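You operate a simulated robot arm through the tools that you are given. There is no shell and no other tool.

You are at the controls of a simulated robot arm. One attempt, no reset.

TASK
Squeeze the long yellow tube straight in the red vise, lay it aside.
Fine: lay it on the bench end beside the vise, then wind the jaws shut.

Only the result counts: the job must be done as asked and must still hold three seconds after the hand-in. Knocking over, shifting, dropping, spilling or breaking anything else fails it.

THE ROBOT
A 6-joint arm with a two-finger parallel gripper, fixed in place. Base frame: the origin is at the foot of the arm, x ahead of it, y to its left, z up; the work surface is at about z = 870. Units: mm, rad, N and s.
With the tool pointing down near the work surface it reaches from about 420 to 860 mm from the base axis. Its first joint turns from -2.007 to 2.007 rad. Payload 4.2 kg.
The tool frame sits at the grasp point between the pads (the TCP): z along the fingers, y along the line on which they close. The tips reach 23 mm beyond it. Largest opening 94 mm; finger width 38, thickness 10; the body of the gripper, 54 by 96 mm, starts 39 mm behind the TCP.
Orientation is that of the tool frame in the base frame, as a unit quaternion [x, y, z, w]. With the fingers straight down and closing along the base's y, the tool's x points along the base's -x, its y along +y and its z along -z.

THE INTERFACE
- The arm moves only by the tool servo_tool. Its arguments are lists of equal length, an entry for each row: "offset": the shift along the base's x, y, z in cm, a list of three; "dr": the turn, a rotation vector about the base's x, y, z in rad, a list of three; "hand": the closure in counts, from 0 (fully open) to 255 (shut). In form: {"offset": [[dx, dy, dz], ...], "dr": [[ax, ay, az], ...], "hand": [hand, ...]}. A call has 1 to 20 rows; each row shifts and turns the commanded pose from where the row before left it. A row lasts 0.2 s, in which the tool goes at most 50 mm and 0.15 rad; a call with a longer step from one row to the next is refused whole, and so is a gripper value outside its range. Where a pose cannot be reached the arm comes as near as it can. A force on the tool above 90 N (or 10 N above the force at the start of the call, whichever is more), or a blocked arm, ends the call early, and 0.2 s more pass. The fingers move at their own pace (about 108 mm/s each) and stop on an object; they squeeze with about 43 N. The grip force told is the motor's: it shows also when the fingers shut on nothing. Time passes only in rows, and 0.2 s behind the last, so rows that do not move let the fingers close. It gives the time, the measured TCP pose, the force on the tool (base axes), the opening and the grip force at its end, in the units of the frame above (readings bear some noise), with the torque about the TCP (base axes, N m) and any sound that the robot's microphone picked up.
- Cameras (640 x 400 px; columns grow to the right, rows downward): "scene" is fixed at [49.9, 501, 1657.7]; the picture's right is [-0.69, -0.72, 0.00], its down [-0.39, 0.37, -0.85] and it looks along [0.61, -0.59, -0.53] (base axes); focal length 364 px, centre (320, 200). "wrist" rides on the gripper at [86, 16, -75] in the tool frame; the picture's right is [-0.18, 0.98, 0.00], its down [-0.58, -0.11, -0.81] and it looks along [-0.79, -0.15, 0.59] (tool axes); focal length 243 px, centre (320, 200). There is no depth. A picture from a camera that has moved, and an enlarged one, comes with that camera's place and axes in the base frame and with its lens.
- snapshot(camera): a new picture of that camera. The clock stands still meanwhile.
- raise_lower(by): slides the trunk up (or, below 0, down) by that many mm; the arm rides with it, the base frame stays. It gives what a move gives, with no picture.
- close_up(camera, box): a new picture of the part [left, top, right, bottom] of that camera's present view, enlarged. The clock stands still meanwhile.
- job_done(): hands the job in; it is judged then, once.

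Places have to be worked out from the pictures, the camera data and where the tool is seen. Open the gripper and draw the arm clear of the work before you hand the job in, unless the task says otherwise.

The tools are called after "Call:" as a command line: name --argument value ..., lists and objects as JSON in quotes. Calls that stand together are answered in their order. servo_tool: Moves the arm, as the interface text tells. Its arguments: {"type":"object","properties":{"offset":{"type":"array"},"dr":{"type":"array"},"hand":{"type":"array"}},"required":["offset","dr","hand"]} The other tools are called the same way: raise_lower (by) slides the trunk up or down; snapshot (camera) takes a picture; close_up (camera, box) takes an enlarged picture of a part of a camera's view; job_done () hands the job in.

At the start:

```text
t: 0.0
position: [576.5, -177.5, 1335.8]
ee_rot: [0.0, 1.0, 0.001, 0.0]
wrist_force: [0.0, -0.1, 0.1]
wrist_torque: [0.0, -0.04, -0.02]
opening: 94.1
grasp_force: 0.1
trunk travel left (down, up): [-850.0, 140.0]
```

scene: 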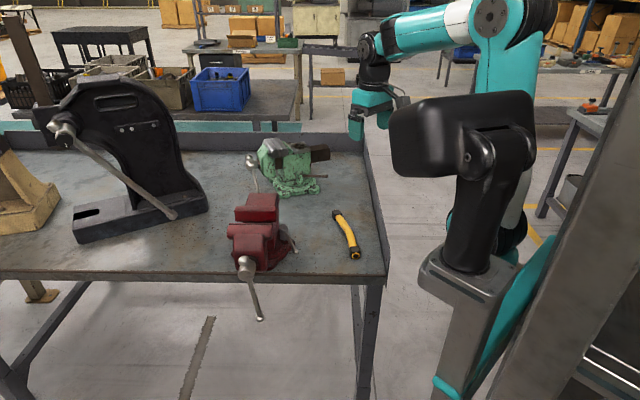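
wrist: 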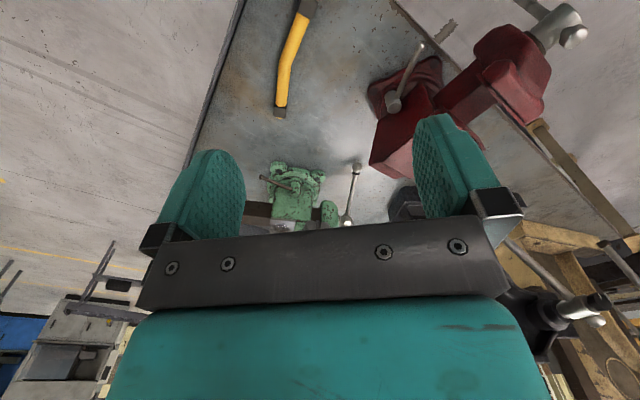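

I start by looking closer at the tube and the red vise in both views.

Call:
close_up --camera "scene" --box '[200, 120, 400, 340]'

Call:
close_up --camera "scene" --box '[220, 180, 320, 280]'

Call:
close_up --camera "scene" --box '[310, 190, 390, 270]'

Call:
close_up --camera "wrist" --box '[240, 0, 600, 220]'

```text
1.82 times, centred on (300, 230) of scene
camera zoom: at [49.9, 501.0, 1657.7], right [-0.69, -0.72, 0.0], down [-0.39, 0.37, -0.85], along [0.61, -0.59, -0.53], focal length 661 px, centre (356, 146)
```

zoom: 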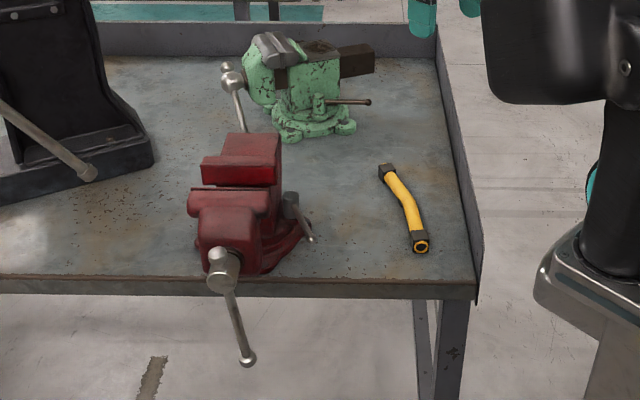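

```text
4.00 times, centred on (270, 230) of scene
camera zoom: at [49.9, 501.0, 1657.7], right [-0.69, -0.72, 0.0], down [-0.39, 0.37, -0.85], along [0.61, -0.59, -0.53], focal length 1454 px, centre (520, 80)
```

zoom: 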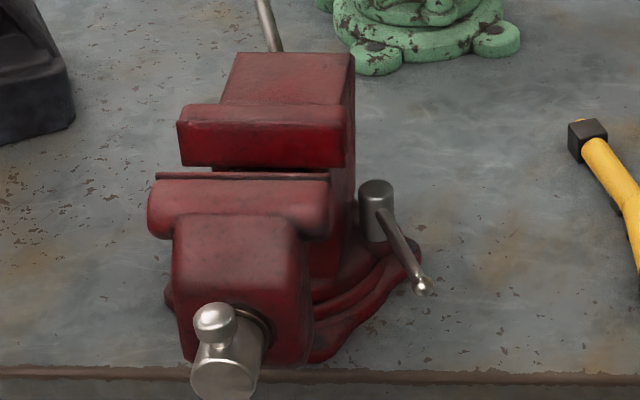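

```text
5.00 times, centred on (350, 230) of scene
camera zoom: at [49.9, 501.0, 1657.7], right [-0.69, -0.72, 0.0], down [-0.39, 0.37, -0.85], along [0.61, -0.59, -0.53], focal length 1818 px, centre (170, 50)
```

zoom: 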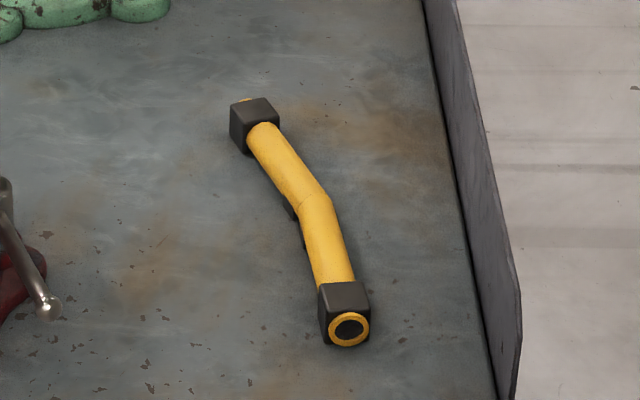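

```text
1.78 times, centred on (420, 110) of wrist
camera zoom: at [490.1, -161.6, 1412.2], right [0.18, 0.98, 0.0], down [0.58, -0.11, 0.81], along [0.79, -0.15, -0.59], focal length 431 px, centre (142, 360)
```

zoom: 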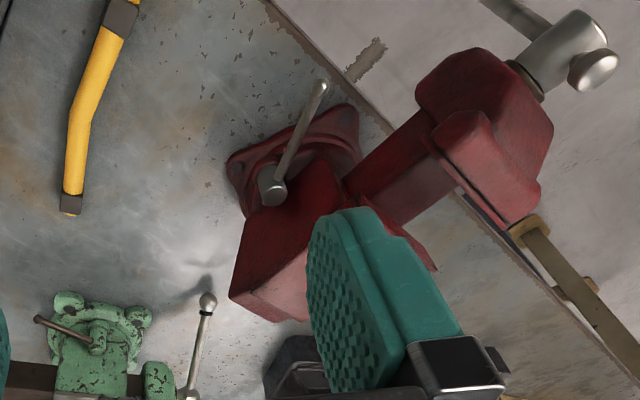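

The triangulated screw head of the vise lies near (684, 152, 1022), with the tube on the bench near (720, -280). I move the arm up and to the left, pointing down, for a better view of the vise jaws.

Call:
servo_tool --offset '[[0.68, 3.82, 1.63], [0.68, 3.82, 1.63], [0.68, 3.82, 1.63], [0.68, 3.82, 1.63], [0.68, 3.82, 1.63], [0.68, 3.82, 1.63], [0.68, 3.82, 1.63], [0, 0, 0]]' --dr '[[0, 0, 0], [0, 0, 0], [0, 0, 0], [0, 0, 0], [0, 0, 0], [0, 0, 0], [0, 0, 0], [0, 0, 0]]' --hand '[0, 0, 0, 0, 0, 0, 0, 0]'

Call:
snapshot --camera "wrist"

Call:
snapshot --camera "scene"

```text
t: 1.8
position: [624.7, 90.4, 1451.0]
ee_rot: [0.0, 1.0, 0.0, 0.0]
wrist_force: [-0.5, 0.5, -0.6]
wrist_torque: [0.0, 0.01, 0.0]
opening: 93.9
grasp_force: 0.1
trunk travel left (down, up): [-850.0, 140.0]
```

```text
taken
camera wrist: at [539.5, 105.9, 1527.5], right [0.18, 0.98, 0.0], down [0.58, -0.11, 0.81], along [0.79, -0.15, -0.59], focal length 243 px, centre (320, 200)
```

wrist: 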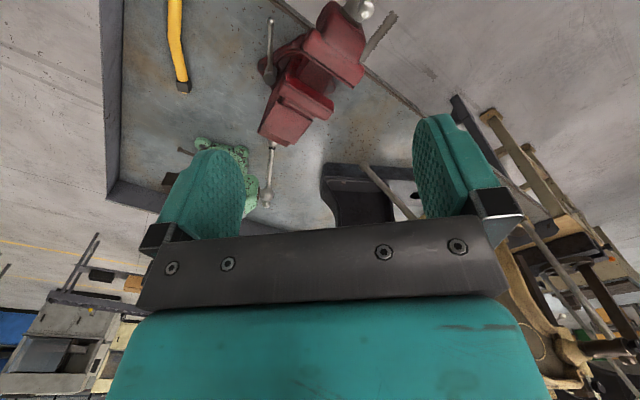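

```text
taken
```

scene: 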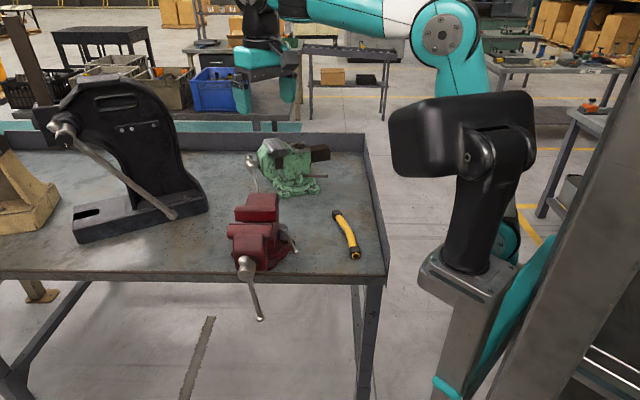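

The vise is in the wrist view now; I enlarge it to measure the jaws.

Call:
close_up --camera "wrist" --box '[220, 0, 412, 120]'

Call:
close_up --camera "wrist" --box '[260, 40, 356, 100]'

```text
3.33 times, centred on (316, 60) of wrist
camera zoom: at [539.5, 105.9, 1527.5], right [0.18, 0.98, 0.0], down [0.58, -0.11, 0.81], along [0.79, -0.15, -0.59], focal length 809 px, centre (333, 667)
```

zoom: 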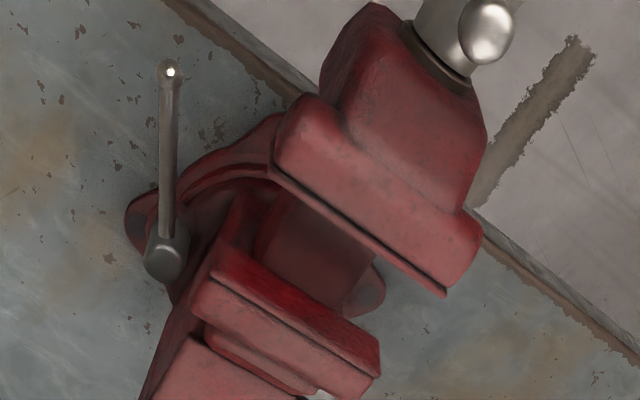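

```text
6.67 times, centred on (308, 70) of wrist
camera zoom: at [539.5, 105.9, 1527.5], right [0.18, 0.98, 0.0], down [0.58, -0.11, 0.81], along [0.79, -0.15, -0.59], focal length 1618 px, centre (400, 1067)
```

zoom: 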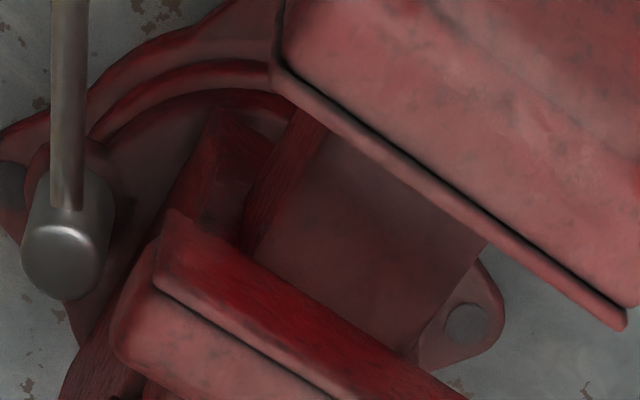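

I zoom in on the jaws in the fixed camera to match points between the views.

Call:
close_up --camera "scene" --box '[225, 190, 305, 240]'

Call:
close_up --camera "scene" --box '[216, 230, 312, 330]'

```text
8.00 times, centred on (265, 215) of scene
camera zoom: at [49.9, 501.0, 1657.7], right [-0.69, -0.72, 0.0], down [-0.39, 0.37, -0.85], along [0.61, -0.59, -0.53], focal length 2908 px, centre (760, 80)
```

zoom: 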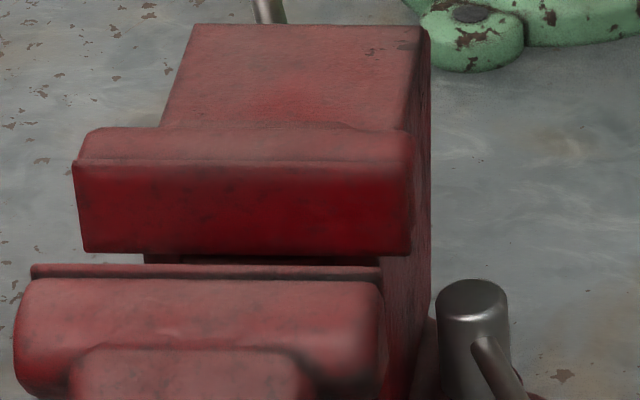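

```text
4.00 times, centred on (264, 280) of scene
camera zoom: at [49.9, 501.0, 1657.7], right [-0.69, -0.72, 0.0], down [-0.39, 0.37, -0.85], along [0.61, -0.59, -0.53], focal length 1454 px, centre (544, -120)
```

zoom: 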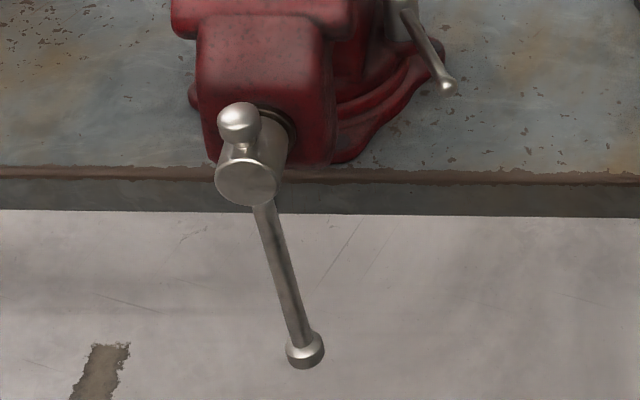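

The jaws come out as: fixed plate top edge from (759,-8) to (837,77) and moving plate from (711,40) to (794,122), both at z≈1083, so the gap is about 65 mm and they run along about 46°. Next I move over to the tube to look closely at it.

Call:
servo_tool --offset '[[-0.07, -3.55, -2.0], [-0.07, -3.55, -2.0], [-0.07, -3.55, -2.0], [-0.07, -3.55, -2.0], [-0.07, -3.55, -2.0], [-0.07, -3.55, -2.0], [-0.07, -3.55, -2.0], [-0.07, -3.55, -2.0], [-0.07, -3.55, -2.0], [-0.07, -3.55, -2.0], [0, 0, 0]]' --dr '[[0, 0, 0], [0, 0, 0], [0, 0, 0], [0, 0, 0], [0, 0, 0], [0, 0, 0], [0, 0, 0], [0, 0, 0], [0, 0, 0], [0, 0, 0], [0, 0, 0]]' --hand '[0, 0, 0, 0, 0, 0, 0, 0, 0, 0, 0]'

Call:
snapshot --camera "wrist"

```text
t: 4.2
position: [616.8, -265.6, 1250.8]
ee_rot: [-0.001, 1.0, -0.001, 0.0]
wrist_force: [0.2, -0.5, 0.5]
wrist_torque: [-0.02, 0.01, 0.02]
opening: 94.0
grasp_force: 0.0
trunk travel left (down, up): [-850.0, 140.0]
```

```text
taken
camera wrist: at [530.1, -249.7, 1325.8], right [0.18, 0.98, 0.0], down [0.58, -0.11, 0.81], along [0.79, -0.15, -0.59], focal length 243 px, centre (320, 200)
```

wrist: 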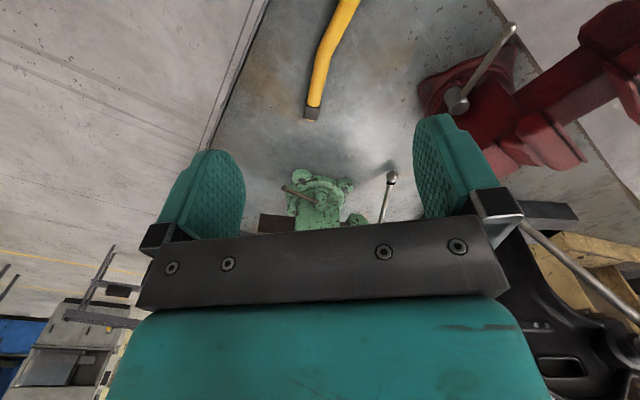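

The near tube end is cut off at the top of the picture; I draw back 10 cm toward the base and look again.

Call:
servo_tool --offset '[[-4.0, 0, 0], [-4.0, 0, 0], [-2.0, 0, 0], [0, 0, 0]]' --dr '[[0, 0, 0], [0, 0, 0], [0, 0, 0], [0, 0, 0]]' --hand '[0, 0, 0, 0]'

Call:
close_up --camera "wrist" --box '[270, 0, 430, 100]'

Call:
close_up --camera "scene" --box '[325, 200, 373, 265]'

```text
t: 5.2
position: [516.0, -263.8, 1250.0]
ee_rot: [0.0, 1.0, 0.0, 0.0]
wrist_force: [0.1, 0.8, -0.1]
wrist_torque: [0.0, -0.02, -0.03]
opening: 93.9
grasp_force: 0.1
trunk travel left (down, up): [-850.0, 140.0]
```

```text
4.00 times, centred on (350, 50) of wrist
camera zoom: at [430.3, -247.9, 1325.6], right [0.18, 0.98, 0.0], down [0.58, -0.11, 0.81], along [0.79, -0.15, -0.59], focal length 970 px, centre (200, 800)
```

zoom: 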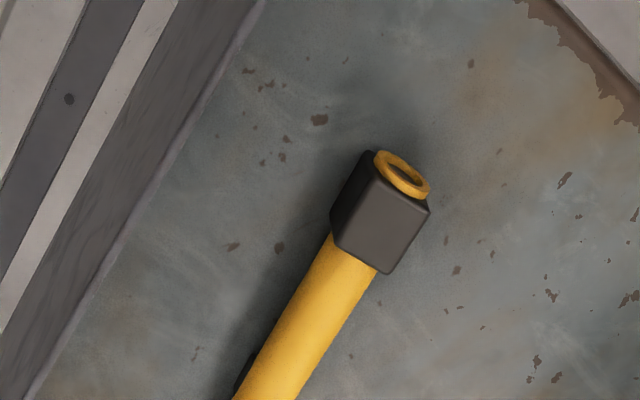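

```text
6.15 times, centred on (349, 232) of scene
camera zoom: at [49.9, 501.0, 1657.7], right [-0.69, -0.72, 0.0], down [-0.39, 0.37, -0.85], along [0.61, -0.59, -0.53], focal length 2237 px, centre (142, 0)
```

zoom: 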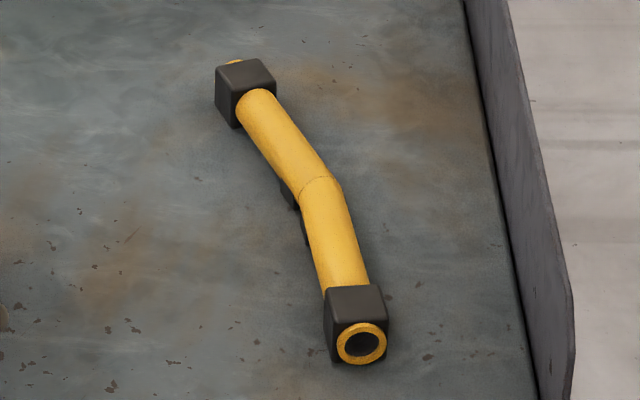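

The near tube end is at about (609,-199,890), the bend near (719,-287), and there seem to be small dark feet under the tube by the bend. I turn the tool in line with the tube and come closer for a detailed look.

Call:
servo_tool --offset '[[2.78, 0.95, -3.1], [2.78, 0.95, -3.1], [2.78, 0.95, -3.1], [2.78, 0.95, -3.1], [0, 0, 0]]' --dr '[[0, 0, -0.14], [0, 0, -0.14], [0, 0, -0.14], [0, 0, -0.14], [0, 0, 0]]' --hand '[0, 0, 0, 0, 0]'

Call:
snapshot --camera "wrist"

Call:
close_up --camera "wrist" --box '[240, 0, 400, 140]'

```text
t: 6.4
position: [628.8, -226.4, 1125.7]
ee_rot: [0.276, 0.961, 0.0, 0.0]
wrist_force: [0.5, -0.1, -0.5]
wrist_torque: [0.03, 0.02, -0.01]
opening: 93.9
grasp_force: 0.0
trunk travel left (down, up): [-850.0, 140.0]
```

```text
taken
camera wrist: at [565.5, -167.1, 1201.7], right [0.68, 0.73, 0.0], down [0.43, -0.4, 0.81], along [0.59, -0.55, -0.59], focal length 243 px, centre (320, 200)
```

wrist: 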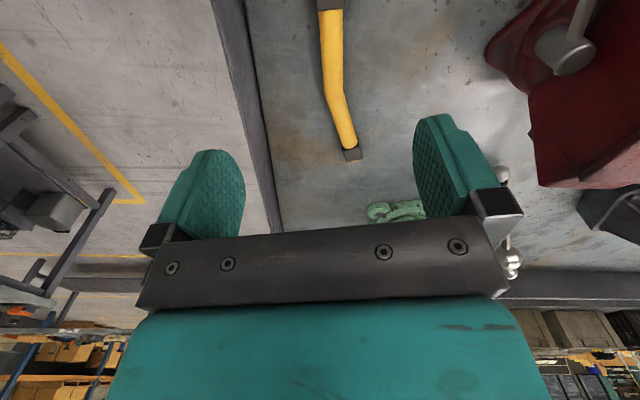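

```text
2.86 times, centred on (320, 70) of wrist
camera zoom: at [565.5, -167.1, 1201.7], right [0.68, 0.73, 0.0], down [0.43, -0.4, 0.81], along [0.59, -0.55, -0.59], focal length 693 px, centre (320, 571)
```

zoom: 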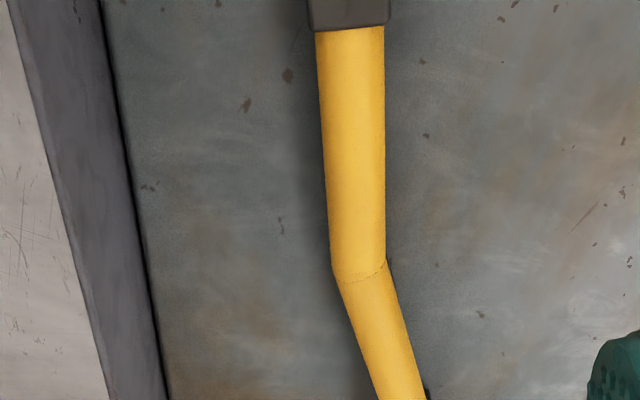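

I zoom the fixed camera onto the bend to see what the dark feet there are.

Call:
close_up --camera "scene" --box '[335, 215, 359, 245]'

Call:
close_up --camera "wrist" --box '[310, 80, 390, 170]'

```text
13.33 times, centred on (347, 230) of scene
camera zoom: at [49.9, 501.0, 1657.7], right [-0.69, -0.72, 0.0], down [-0.39, 0.37, -0.85], along [0.61, -0.59, -0.53], focal length 4847 px, centre (-40, -200)
```

zoom: 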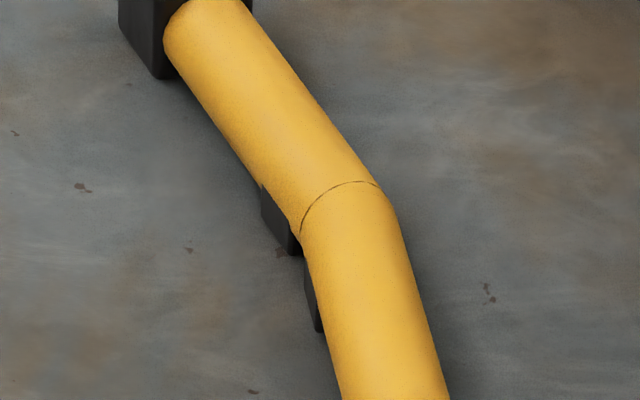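

```text
4.44 times, centred on (350, 125) of wrist
camera zoom: at [565.5, -167.1, 1201.7], right [0.68, 0.73, 0.0], down [0.43, -0.4, 0.81], along [0.59, -0.55, -0.59], focal length 1078 px, centre (187, 533)
```

zoom: 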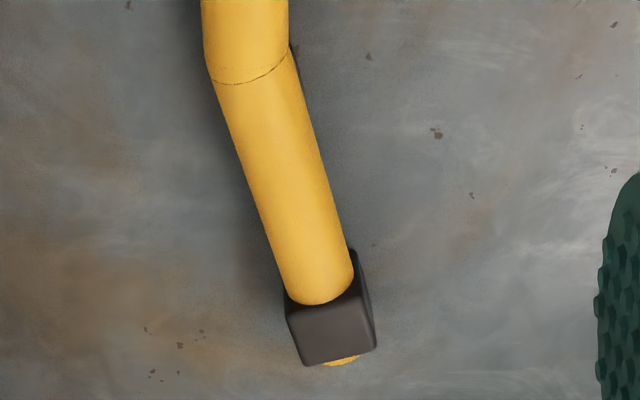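

The tube stands on two small feet by the bend; its ends lie near (609,-199) and (831,-331), the bend near (712,-279,890), about 14° of bend. I come over the bend with the fingers across the tube to check alignment before gripping there.

Call:
servo_tool --offset '[[1.684, -1.032, -3.314], [1.684, -1.032, -3.314], [1.684, -1.032, -3.314], [1.684, -1.032, -3.314], [1.684, -1.032, -3.314], [0, 0, 0]]' --dr '[[0, 0, 0.005], [0, 0, 0.005], [0, 0, 0.005], [0, 0, 0.005], [0, 0, 0.004], [0, 0, 0]]' --hand '[0, 0, 0, 0, 0, 0]'

Call:
snapshot --camera "wrist"

Call:
snapshot --camera "scene"

```text
t: 7.8
position: [713.5, -278.8, 959.1]
ee_rot: [0.264, 0.965, -0.001, 0.0]
wrist_force: [0.0, 0.6, -0.5]
wrist_torque: [0.01, -0.02, 0.01]
opening: 94.2
grasp_force: 0.0
trunk travel left (down, up): [-850.0, 140.0]
```

```text
taken
camera wrist: at [647.4, -220.7, 1035.8], right [0.66, 0.75, 0.0], down [0.44, -0.39, 0.81], along [0.61, -0.53, -0.59], focal length 243 px, centre (320, 200)
```

wrist: 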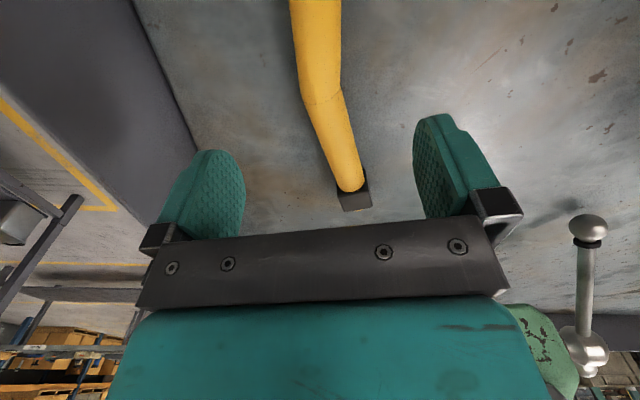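

```text
taken
```

scene: 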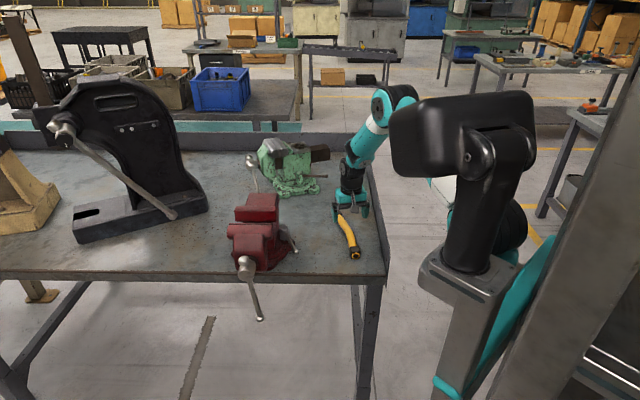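

I check the exact bend position relative to the fingers with a close-up.

Call:
close_up --camera "wrist" --box '[260, 40, 388, 220]'

Call:
close_up --camera "scene" --box '[315, 180, 379, 265]'

```text
2.22 times, centred on (324, 130) of wrist
camera zoom: at [647.4, -220.7, 1035.8], right [0.66, 0.75, 0.0], down [0.44, -0.39, 0.81], along [0.61, -0.53, -0.59], focal length 539 px, centre (311, 356)
```

zoom: 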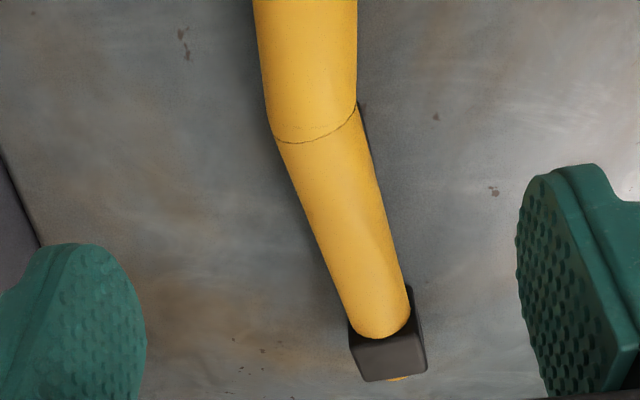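

```text
4.71 times, centred on (347, 222) of scene
camera zoom: at [49.9, 501.0, 1657.7], right [-0.69, -0.72, 0.0], down [-0.39, 0.37, -0.85], along [0.61, -0.59, -0.53], focal length 1711 px, centre (193, 94)
```

zoom: 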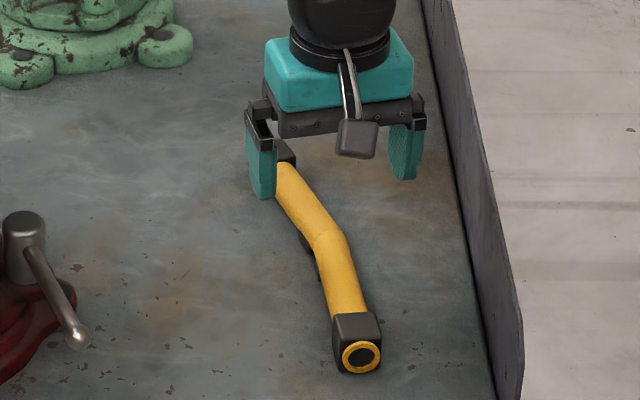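

The bend centre is near (711,-275), only a few mm off. I correct slightly and lower so that the tips end about 8 mm above the bench.

Call:
servo_tool --offset '[[-0.25, 0.25, -2.0], [0, 0, -2.0], [0, 0, -1.2], [0, 0, -0.5], [0, 0, 0]]' --dr '[[0, 0, 0], [0, 0, 0], [0, 0, 0], [0, 0, 0], [0, 0, 0]]' --hand '[0, 0, 0, 0, 0]'

Call:
snapshot --camera "wrist"

Call:
close_up --camera "scene" --box '[315, 180, 379, 265]'

```text
t: 9.0
position: [710.0, -275.2, 904.0]
ee_rot: [0.263, 0.965, 0.0, 0.0]
wrist_force: [0.3, 0.3, -0.5]
wrist_torque: [0.0, -0.03, 0.01]
opening: 94.1
grasp_force: 0.0
trunk travel left (down, up): [-850.0, 140.0]
```

```text
taken
camera wrist: at [643.6, -217.0, 980.1], right [0.66, 0.75, 0.0], down [0.44, -0.39, 0.81], along [0.61, -0.53, -0.59], focal length 243 px, centre (320, 200)
```

wrist: 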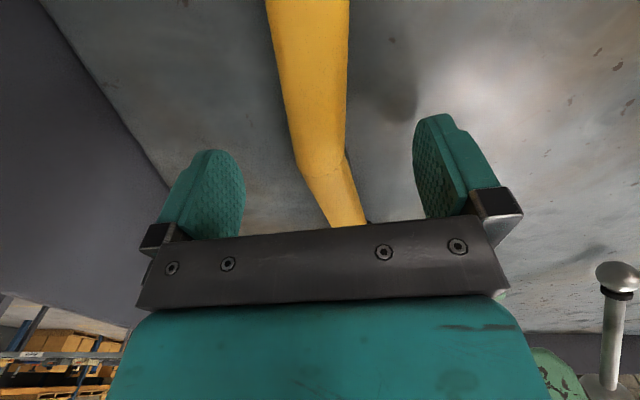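

```text
4.71 times, centred on (347, 222) of scene
camera zoom: at [49.9, 501.0, 1657.7], right [-0.69, -0.72, 0.0], down [-0.39, 0.37, -0.85], along [0.61, -0.59, -0.53], focal length 1711 px, centre (193, 94)
```

zoom: 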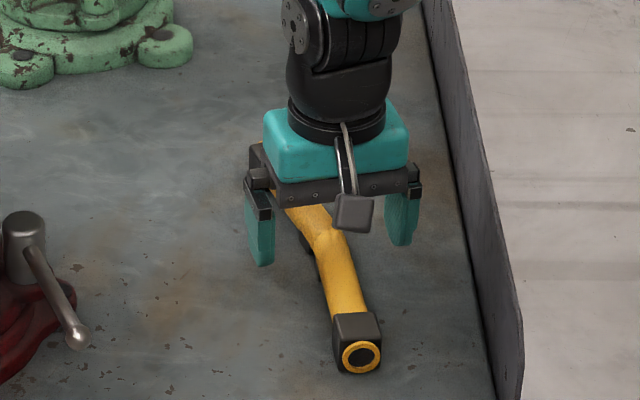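

Everything is clear; I lower 4 mm more and close on the tube.

Call:
servo_tool --offset '[[0, 0, -0.4], [0, 0, 0], [0, 0, 0], [0, 0, 0], [0, 0, 0], [0, 0, 0]]' --dr '[[0, 0, 0], [0, 0, 0], [0, 0, 0], [0, 0, 0], [0, 0, 0], [0, 0, 0]]' --hand '[0, 130, 180, 255, 255, 255]'

Call:
snapshot --camera "wrist"

Call:
close_up --camera "scene" --box '[315, 180, 379, 265]'

```text
t: 10.4
position: [710.5, -276.8, 900.3]
ee_rot: [0.263, 0.965, 0.0, 0.0]
wrist_force: [0.1, 0.1, 1.1]
wrist_torque: [-0.03, -0.08, -0.03]
opening: 27.3
grasp_force: 43.1
trunk travel left (down, up): [-850.0, 140.0]
```

```text
taken
camera wrist: at [643.8, -217.5, 976.1], right [0.66, 0.75, 0.0], down [0.44, -0.39, 0.81], along [0.61, -0.53, -0.59], focal length 243 px, centre (320, 200)
```

wrist: 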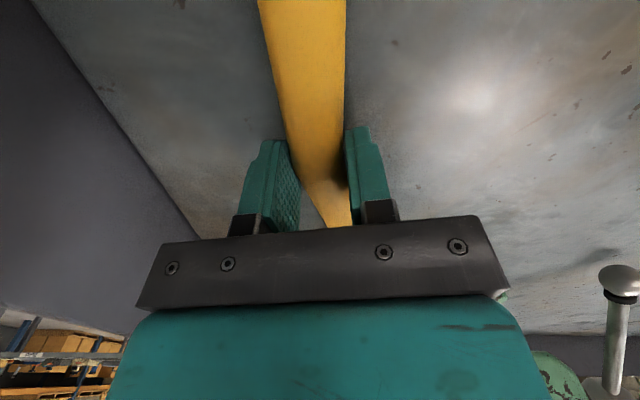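

```text
4.71 times, centred on (347, 222) of scene
camera zoom: at [49.9, 501.0, 1657.7], right [-0.69, -0.72, 0.0], down [-0.39, 0.37, -0.85], along [0.61, -0.59, -0.53], focal length 1711 px, centre (193, 94)
```

zoom: 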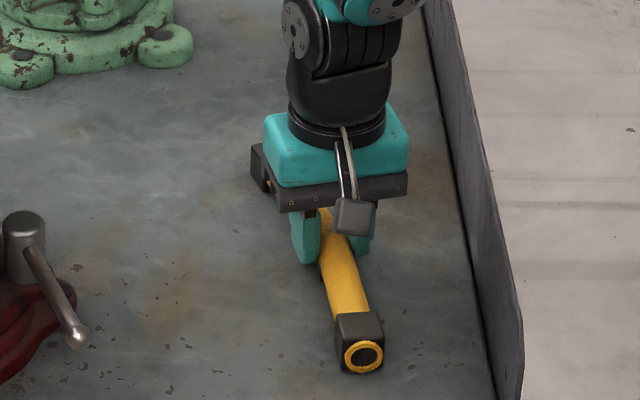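

Gripped at 27 mm with 43 N. I lift 12 cm straight up and check that it hangs level.

Call:
servo_tool --offset '[[0, 0, 1.0], [0, 0, 2.0], [0, 0, 3.0], [0, 0, 3.0], [0, 0, 3.0], [0, 0, 0]]' --dr '[[0, 0, 0], [0, 0, 0], [0, 0, 0], [0, 0, 0], [0, 0, 0], [0, 0, 0]]' --hand '[255, 255, 255, 255, 255, 255]'

Call:
close_up --camera "scene" --box '[295, 150, 391, 265]'

Call:
snapshot --camera "wrist"

```text
t: 11.8
position: [709.5, -276.5, 1020.5]
ee_rot: [0.264, 0.965, 0.001, -0.001]
wrist_force: [0.3, -0.5, -1.4]
wrist_torque: [0.0, 0.02, 0.0]
opening: 27.1
grasp_force: 43.0
trunk travel left (down, up): [-850.0, 140.0]
```

```text
3.48 times, centred on (343, 208) of scene
camera zoom: at [49.9, 501.0, 1657.7], right [-0.69, -0.72, 0.0], down [-0.39, 0.37, -0.85], along [0.61, -0.59, -0.53], focal length 1264 px, centre (240, 174)
```

zoom: 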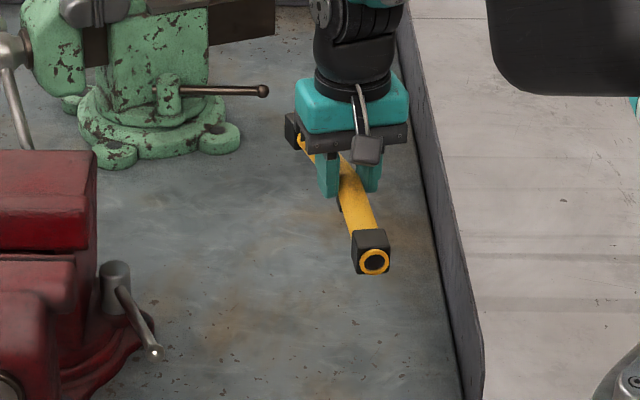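

```text
taken
camera wrist: at [643.9, -218.0, 1096.3], right [0.66, 0.75, 0.0], down [0.45, -0.39, 0.81], along [0.61, -0.53, -0.59], focal length 243 px, centre (320, 200)
```

wrist: 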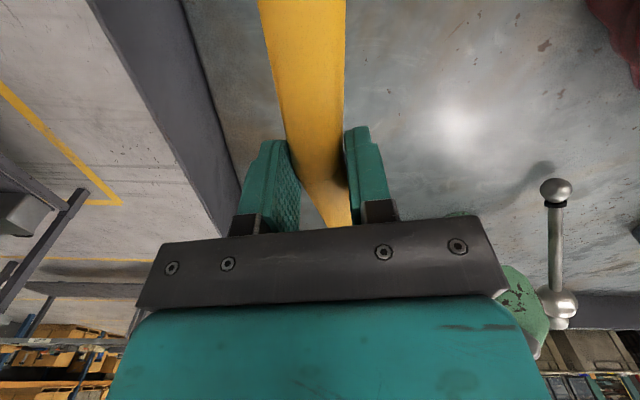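

The tube is held level and is light. I raise it to z≈1200, then carry it over the vise gap while turning it 77° in line with the jaws.

Call:
servo_tool --offset '[[0, 0, 4.5], [0, 0, 4.5], [0, 0, 4.5], [0, 0, 4.5], [0.655, 3.34, 0], [0.655, 3.34, 0], [0.655, 3.34, 0], [0.655, 3.34, 0], [0.655, 3.34, 0], [0.655, 3.34, 0], [0.655, 3.34, 0], [0.655, 3.34, 0], [0.655, 3.34, 0], [0.655, 3.34, 0], [0, 0, 0]]' --dr '[[0, 0, 0], [0, 0, 0], [0, 0, 0], [0, 0, 0], [0, 0, 0.1342], [0, 0, 0.1342], [0, 0, 0.1342], [0, 0, 0.1342], [0, 0, 0.1342], [0, 0, 0.1342], [0, 0, 0.1342], [0, 0, 0.1342], [0, 0, 0.1342], [0, 0, 0.1342], [0, 0, 0]]' --hand '[255, 255, 255, 255, 255, 255, 255, 255, 255, 255, 255, 255, 255, 255, 255]'

Call:
snapshot --camera "wrist"

Call:
snapshot --camera "scene"

```text
t: 15.0
position: [776.9, 59.0, 1201.3]
ee_rot: [-0.393, 0.92, 0.001, 0.0]
wrist_force: [0.0, 0.9, -2.0]
wrist_torque: [-0.01, -0.01, -0.01]
opening: 27.1
grasp_force: 42.6
trunk travel left (down, up): [-850.0, 140.0]
```

```text
taken
camera wrist: at [705.9, 7.4, 1276.2], right [-0.58, 0.81, 0.0], down [0.48, 0.35, 0.81], along [0.65, 0.47, -0.59], focal length 243 px, centre (320, 200)
```

wrist: 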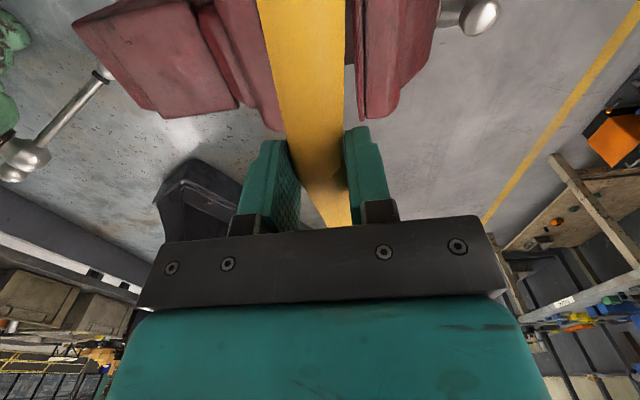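

```text
taken
```

scene: 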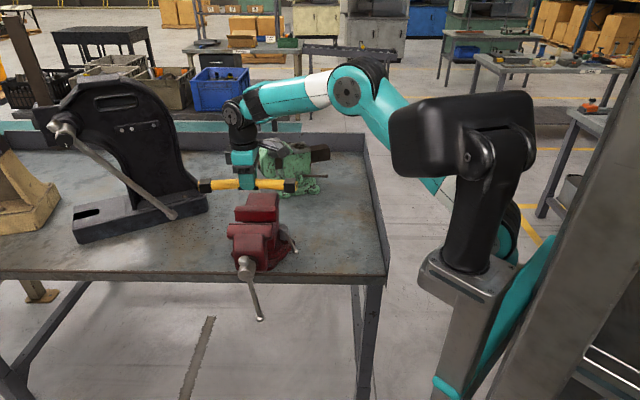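

The tube is over the vise. I zoom in to measure the gap relative to the fingers.

Call:
close_up --camera "wrist" --box '[180, 0, 420, 150]'

Call:
close_up --camera "scene" --box '[190, 150, 310, 250]'

```text
2.67 times, centred on (300, 75) of wrist
camera zoom: at [705.9, 7.4, 1276.2], right [-0.58, 0.81, 0.0], down [0.48, 0.35, 0.81], along [0.65, 0.47, -0.59], focal length 647 px, centre (373, 533)
```

zoom: 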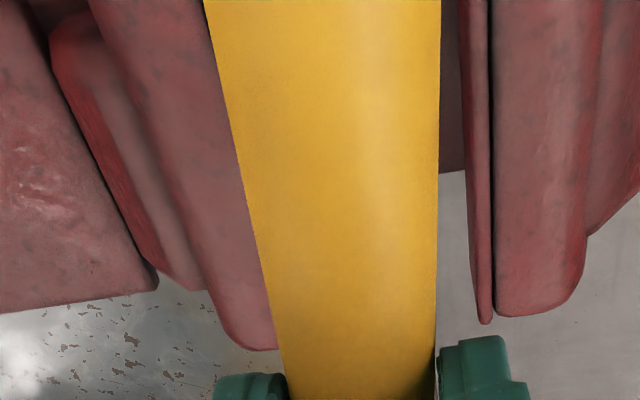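

```text
4.00 times, centred on (250, 200) of scene
camera zoom: at [49.9, 501.0, 1657.7], right [-0.69, -0.72, 0.0], down [-0.39, 0.37, -0.85], along [0.61, -0.59, -0.53], focal length 1454 px, centre (600, 200)
```

zoom: 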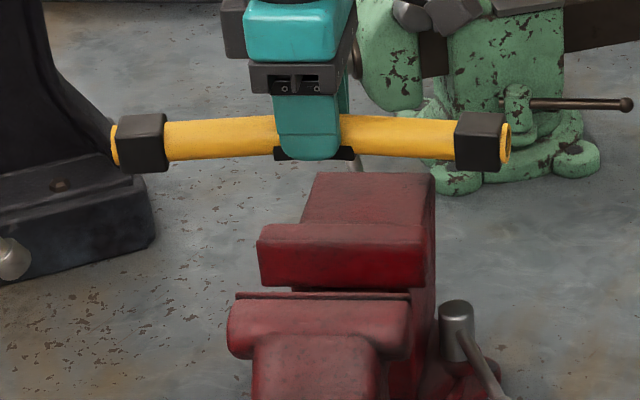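

Fingers' outer width is about 47 mm against a ~61 mm gap and the tool is centred within 2 mm. I lower to z≈1125 and check again.

Call:
servo_tool --offset '[[0, 0, -2.5], [0, 0, -2.5], [0, 0, -2.6], [0, 0, 0]]' --dr '[[0, 0, 0], [0, 0, 0], [0, 0, 0], [0, 0, 0]]' --hand '[255, 255, 255, 255]'

Call:
close_up --camera "wrist" --box '[180, 0, 420, 150]'

Call:
close_up --camera "scene" --box '[190, 170, 310, 245]'

```text
t: 16.0
position: [774.9, 58.0, 1124.1]
ee_rot: [-0.393, 0.919, 0.0, 0.0]
wrist_force: [-0.3, -0.6, -1.5]
wrist_torque: [0.0, 0.01, 0.0]
opening: 26.9
grasp_force: 43.2
trunk travel left (down, up): [-850.0, 140.0]
```

```text
2.67 times, centred on (300, 75) of wrist
camera zoom: at [703.3, 6.5, 1199.4], right [-0.58, 0.81, 0.0], down [0.48, 0.34, 0.81], along [0.65, 0.47, -0.59], focal length 647 px, centre (373, 533)
```

zoom: 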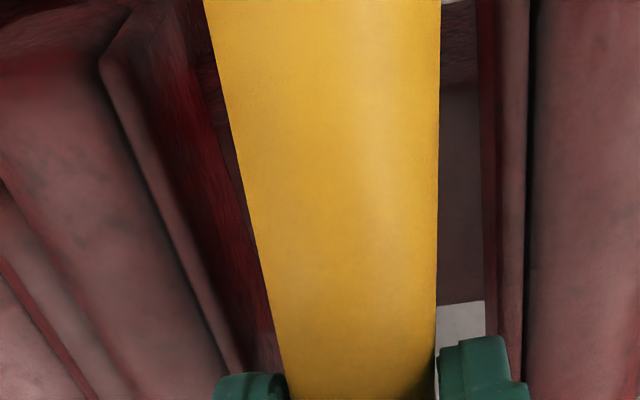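

```text
5.33 times, centred on (250, 208) of scene
camera zoom: at [49.9, 501.0, 1657.7], right [-0.69, -0.72, 0.0], down [-0.39, 0.37, -0.85], along [0.61, -0.59, -0.53], focal length 1939 px, centre (693, 160)
```

zoom: 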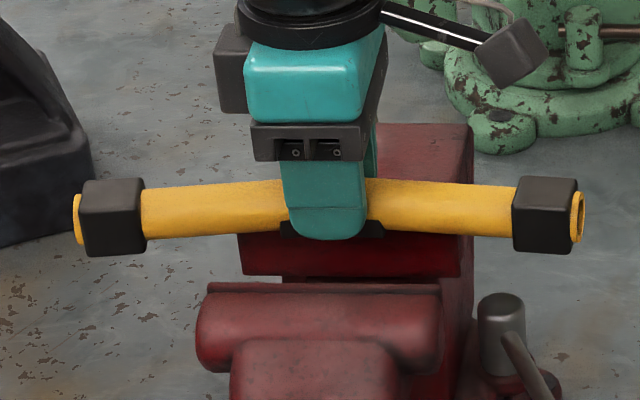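

The gap measures about 58 mm and I'm centred on it. I lower into the gap to z≈1088 and check forces and clearances.

Call:
servo_tool --offset '[[0.05, -0.05, -1.2], [0, 0, -1.2], [0, 0, -1.2], [0, 0, 0]]' --dr '[[0, 0, 0], [0, 0, 0], [0, 0, 0], [0, 0, 0]]' --hand '[255, 255, 255, 255]'

Call:
snapshot --camera "wrist"

Call:
close_up --camera "scene" --box '[190, 170, 310, 245]'

```text
t: 17.0
position: [774.8, 57.5, 1088.3]
ee_rot: [-0.394, 0.919, 0.001, 0.0]
wrist_force: [0.9, 0.6, -1.0]
wrist_torque: [-0.06, -0.03, -0.01]
opening: 27.5
grasp_force: 42.4
trunk travel left (down, up): [-850.0, 140.0]
```

```text
taken
camera wrist: at [703.5, 6.0, 1164.1], right [-0.58, 0.81, 0.0], down [0.48, 0.34, 0.81], along [0.66, 0.47, -0.59], focal length 243 px, centre (320, 200)
```

wrist: 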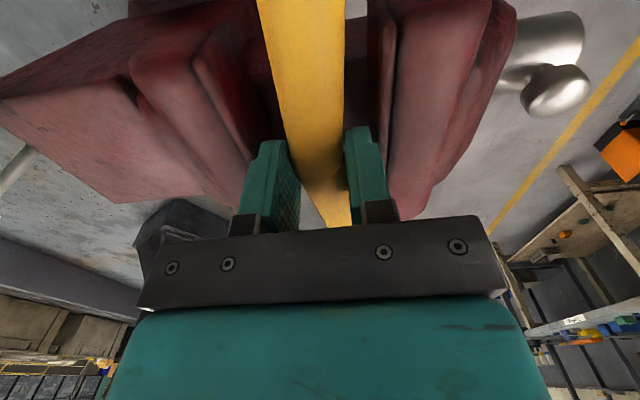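

```text
5.33 times, centred on (250, 208) of scene
camera zoom: at [49.9, 501.0, 1657.7], right [-0.69, -0.72, 0.0], down [-0.39, 0.37, -0.85], along [0.61, -0.59, -0.53], focal length 1939 px, centre (693, 160)
```

zoom: 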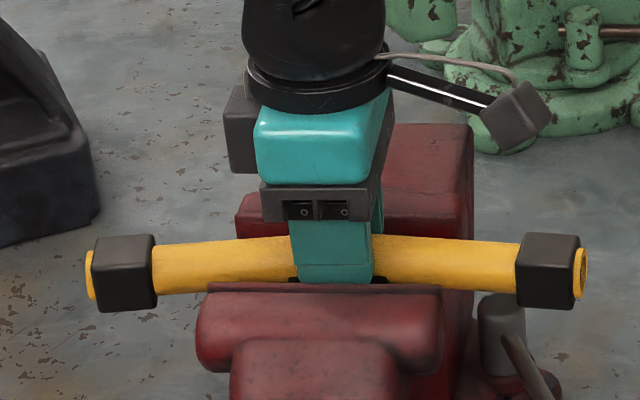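

Clearances look fine, forces nil. I lower in small steps, watching for contact of the feet with the slide.

Call:
servo_tool --offset '[[0, 0, -0.3], [0, 0, -0.3], [0, 0, 0]]' --dr '[[0, 0, 0], [0, 0, 0], [0, 0, 0]]' --hand '[255, 255, 255]'

Call:
servo_tool --offset '[[0, 0, -0.2], [0, 0, 0]]' --dr '[[0, 0, 0], [0, 0, 0]]' --hand '[255, 255]'

Call:
servo_tool --offset '[[0, 0, -0.2], [0, 0, 0]]' --dr '[[0, 0, 0], [0, 0, 0]]' --hand '[255, 255]'

```text
t: 17.8
position: [775.8, 57.9, 1081.5]
ee_rot: [-0.393, 0.92, -0.001, 0.001]
wrist_force: [-0.2, 0.2, -1.7]
wrist_torque: [-0.02, -0.02, -0.03]
opening: 27.1
grasp_force: 43.0
trunk travel left (down, up): [-850.0, 140.0]
```

```text
t: 18.4
position: [775.4, 56.7, 1081.2]
ee_rot: [-0.393, 0.919, 0.0, 0.0]
wrist_force: [-0.6, 0.2, -1.4]
wrist_torque: [-0.02, -0.01, 0.02]
opening: 27.2
grasp_force: 42.8
trunk travel left (down, up): [-850.0, 140.0]
```

```text
t: 19.0
position: [775.1, 57.0, 1078.1]
ee_rot: [-0.393, 0.919, 0.0, 0.0]
wrist_force: [0.4, -0.4, -2.6]
wrist_torque: [-0.01, -0.02, 0.02]
opening: 27.0
grasp_force: 43.3
trunk travel left (down, up): [-850.0, 140.0]
```

No contact yet at z=1078; I keep on lowering by 2 mm steps.

Call:
servo_tool --offset '[[0, 0, -0.2], [0, 0, 0]]' --dr '[[0, 0, 0], [0, 0, 0]]' --hand '[255, 255]'

Call:
servo_tool --offset '[[0, 0, -0.2], [0, 0, 0]]' --dr '[[0, 0, 0], [0, 0, 0]]' --hand '[255, 255]'

Call:
close_up --camera "scene" --box '[190, 170, 310, 245]'

Call:
close_up --camera "wrist" --box '[180, 0, 460, 220]'

```text
t: 19.6
position: [775.9, 56.1, 1077.4]
ee_rot: [-0.393, 0.92, 0.0, 0.0]
wrist_force: [-0.2, 0.0, -1.4]
wrist_torque: [0.0, 0.01, -0.02]
opening: 27.2
grasp_force: 43.0
trunk travel left (down, up): [-850.0, 140.0]
```

```text
t: 20.2
position: [774.7, 57.9, 1074.7]
ee_rot: [-0.393, 0.919, 0.0, 0.001]
wrist_force: [0.2, -0.6, -2.1]
wrist_torque: [-0.02, -0.02, -0.02]
opening: 27.2
grasp_force: 43.4
trunk travel left (down, up): [-850.0, 140.0]
```

```text
5.33 times, centred on (250, 208) of scene
camera zoom: at [49.9, 501.0, 1657.7], right [-0.69, -0.72, 0.0], down [-0.39, 0.37, -0.85], along [0.61, -0.59, -0.53], focal length 1939 px, centre (693, 160)
```

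zoom: 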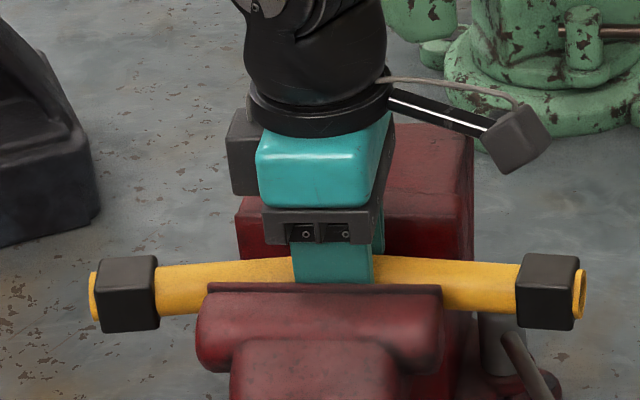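

```text
1.82 times, centred on (320, 110) of wrist
camera zoom: at [704.4, 6.2, 1150.4], right [-0.58, 0.81, 0.0], down [0.48, 0.34, 0.81], along [0.66, 0.47, -0.59], focal length 441 px, centre (320, 364)
```

zoom: 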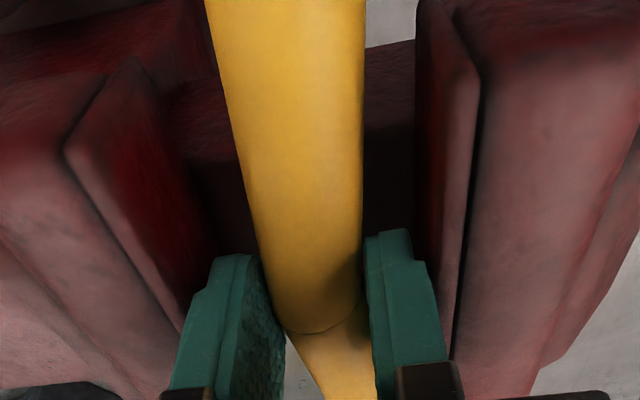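

Still free. I continue lowering in 2 mm steps.

Call:
servo_tool --offset '[[0, 0, -0.2], [0, 0, 0]]' --dr '[[0, 0, 0], [0, 0, 0]]' --hand '[255, 255]'

Call:
servo_tool --offset '[[0, 0, -0.2], [0, 0, 0]]' --dr '[[0, 0, 0], [0, 0, 0]]' --hand '[255, 255]'

Call:
servo_tool --offset '[[0, 0, -0.2], [0, 0, 0]]' --dr '[[0, 0, 0], [0, 0, 0]]' --hand '[255, 255]'

Call:
servo_tool --offset '[[0, 0, -0.2], [0, 0, 0]]' --dr '[[0, 0, 0], [0, 0, 0]]' --hand '[255, 255]'

```text
t: 20.8
position: [775.6, 56.7, 1072.0]
ee_rot: [-0.393, 0.919, 0.0, 0.0]
wrist_force: [-0.6, 0.2, -1.5]
wrist_torque: [-0.04, -0.02, 0.0]
opening: 27.2
grasp_force: 42.6
trunk travel left (down, up): [-850.0, 140.0]
```

```text
t: 21.4
position: [775.8, 56.2, 1069.8]
ee_rot: [-0.393, 0.92, -0.001, -0.001]
wrist_force: [-0.1, 0.1, -1.9]
wrist_torque: [-0.02, 0.01, 0.03]
opening: 27.1
grasp_force: 43.1
trunk travel left (down, up): [-850.0, 140.0]
```

```text
t: 22.0
position: [776.7, 57.0, 1067.8]
ee_rot: [-0.393, 0.919, 0.0, 0.0]
wrist_force: [0.5, 0.5, -2.4]
wrist_torque: [-0.03, -0.02, 0.03]
opening: 27.2
grasp_force: 42.8
trunk travel left (down, up): [-850.0, 140.0]
```

```text
t: 22.6
position: [777.4, 57.8, 1066.2]
ee_rot: [-0.393, 0.919, 0.0, 0.0]
wrist_force: [0.3, -0.1, -1.9]
wrist_torque: [0.01, -0.01, 0.01]
opening: 27.3
grasp_force: 42.9
trunk travel left (down, up): [-850.0, 140.0]
```

Still no contact at z=1066 (feet at about 1036). I continue in 2 mm steps.

Call:
servo_tool --offset '[[0, 0, -0.2], [0, 0, 0]]' --dr '[[0, 0, 0], [0, 0, 0]]' --hand '[255, 255]'

Call:
servo_tool --offset '[[0, 0, -0.2], [0, 0, 0]]' --dr '[[0, 0, 0], [0, 0, 0]]' --hand '[255, 255]'

Call:
close_up --camera "wrist" --box '[180, 0, 460, 220]'

Call:
close_up --camera "scene" --box '[190, 180, 310, 255]'

```text
t: 23.2
position: [776.0, 58.4, 1064.9]
ee_rot: [-0.393, 0.919, 0.0, 0.0]
wrist_force: [-0.3, -0.5, -2.8]
wrist_torque: [-0.03, -0.03, -0.04]
opening: 27.1
grasp_force: 43.2
trunk travel left (down, up): [-850.0, 140.0]
```

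```text
t: 23.8
position: [775.7, 58.0, 1061.7]
ee_rot: [-0.393, 0.92, 0.0, 0.0]
wrist_force: [0.2, -0.4, -1.8]
wrist_torque: [0.01, -0.06, -0.02]
opening: 27.0
grasp_force: 43.0
trunk travel left (down, up): [-850.0, 140.0]
```

```text
1.82 times, centred on (320, 110) of wrist
camera zoom: at [704.7, 6.0, 1138.2], right [-0.58, 0.81, 0.0], down [0.48, 0.34, 0.81], along [0.66, 0.47, -0.59], focal length 441 px, centre (320, 364)
```

zoom: 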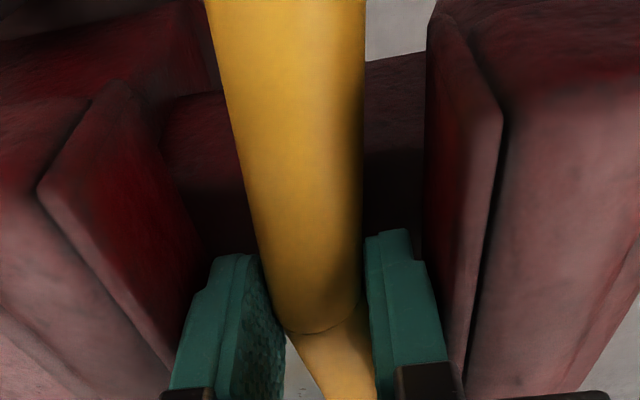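

```text
5.33 times, centred on (250, 218) of scene
camera zoom: at [49.9, 501.0, 1657.7], right [-0.69, -0.72, 0.0], down [-0.39, 0.37, -0.85], along [0.61, -0.59, -0.53], focal length 1939 px, centre (693, 107)
```

zoom: 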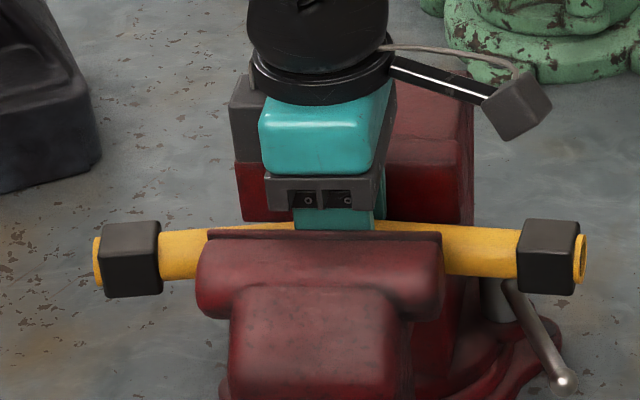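

No contact yet. The gripper body still clears the jaw tops by ~17 mm, so I keep stepping down.

Call:
servo_tool --offset '[[0, 0, -0.2], [0, 0, 0]]' --dr '[[0, 0, 0], [0, 0, 0]]' --hand '[255, 255]'

Call:
servo_tool --offset '[[0, 0, -0.2], [0, 0, 0]]' --dr '[[0, 0, 0], [0, 0, 0]]' --hand '[255, 255]'

Call:
servo_tool --offset '[[0, 0, -0.2], [0, 0, 0]]' --dr '[[0, 0, 0], [0, 0, 0]]' --hand '[255, 255]'

```text
t: 24.4
position: [776.5, 57.3, 1060.9]
ee_rot: [-0.393, 0.92, 0.0, 0.0]
wrist_force: [-0.4, -1.5, -2.0]
wrist_torque: [0.01, -0.01, 0.03]
opening: 27.0
grasp_force: 42.8
trunk travel left (down, up): [-850.0, 140.0]
```

```text
t: 25.0
position: [775.2, 58.0, 1056.9]
ee_rot: [-0.393, 0.92, -0.001, 0.001]
wrist_force: [0.6, 1.0, -1.4]
wrist_torque: [0.02, -0.04, 0.0]
opening: 26.9
grasp_force: 43.2
trunk travel left (down, up): [-850.0, 140.0]
```

```text
t: 25.6
position: [776.6, 57.3, 1055.8]
ee_rot: [-0.394, 0.919, 0.0, 0.001]
wrist_force: [0.0, 0.2, 8.7]
wrist_torque: [-0.08, 0.21, 0.0]
opening: 27.3
grasp_force: 42.4
trunk travel left (down, up): [-850.0, 140.0]
```

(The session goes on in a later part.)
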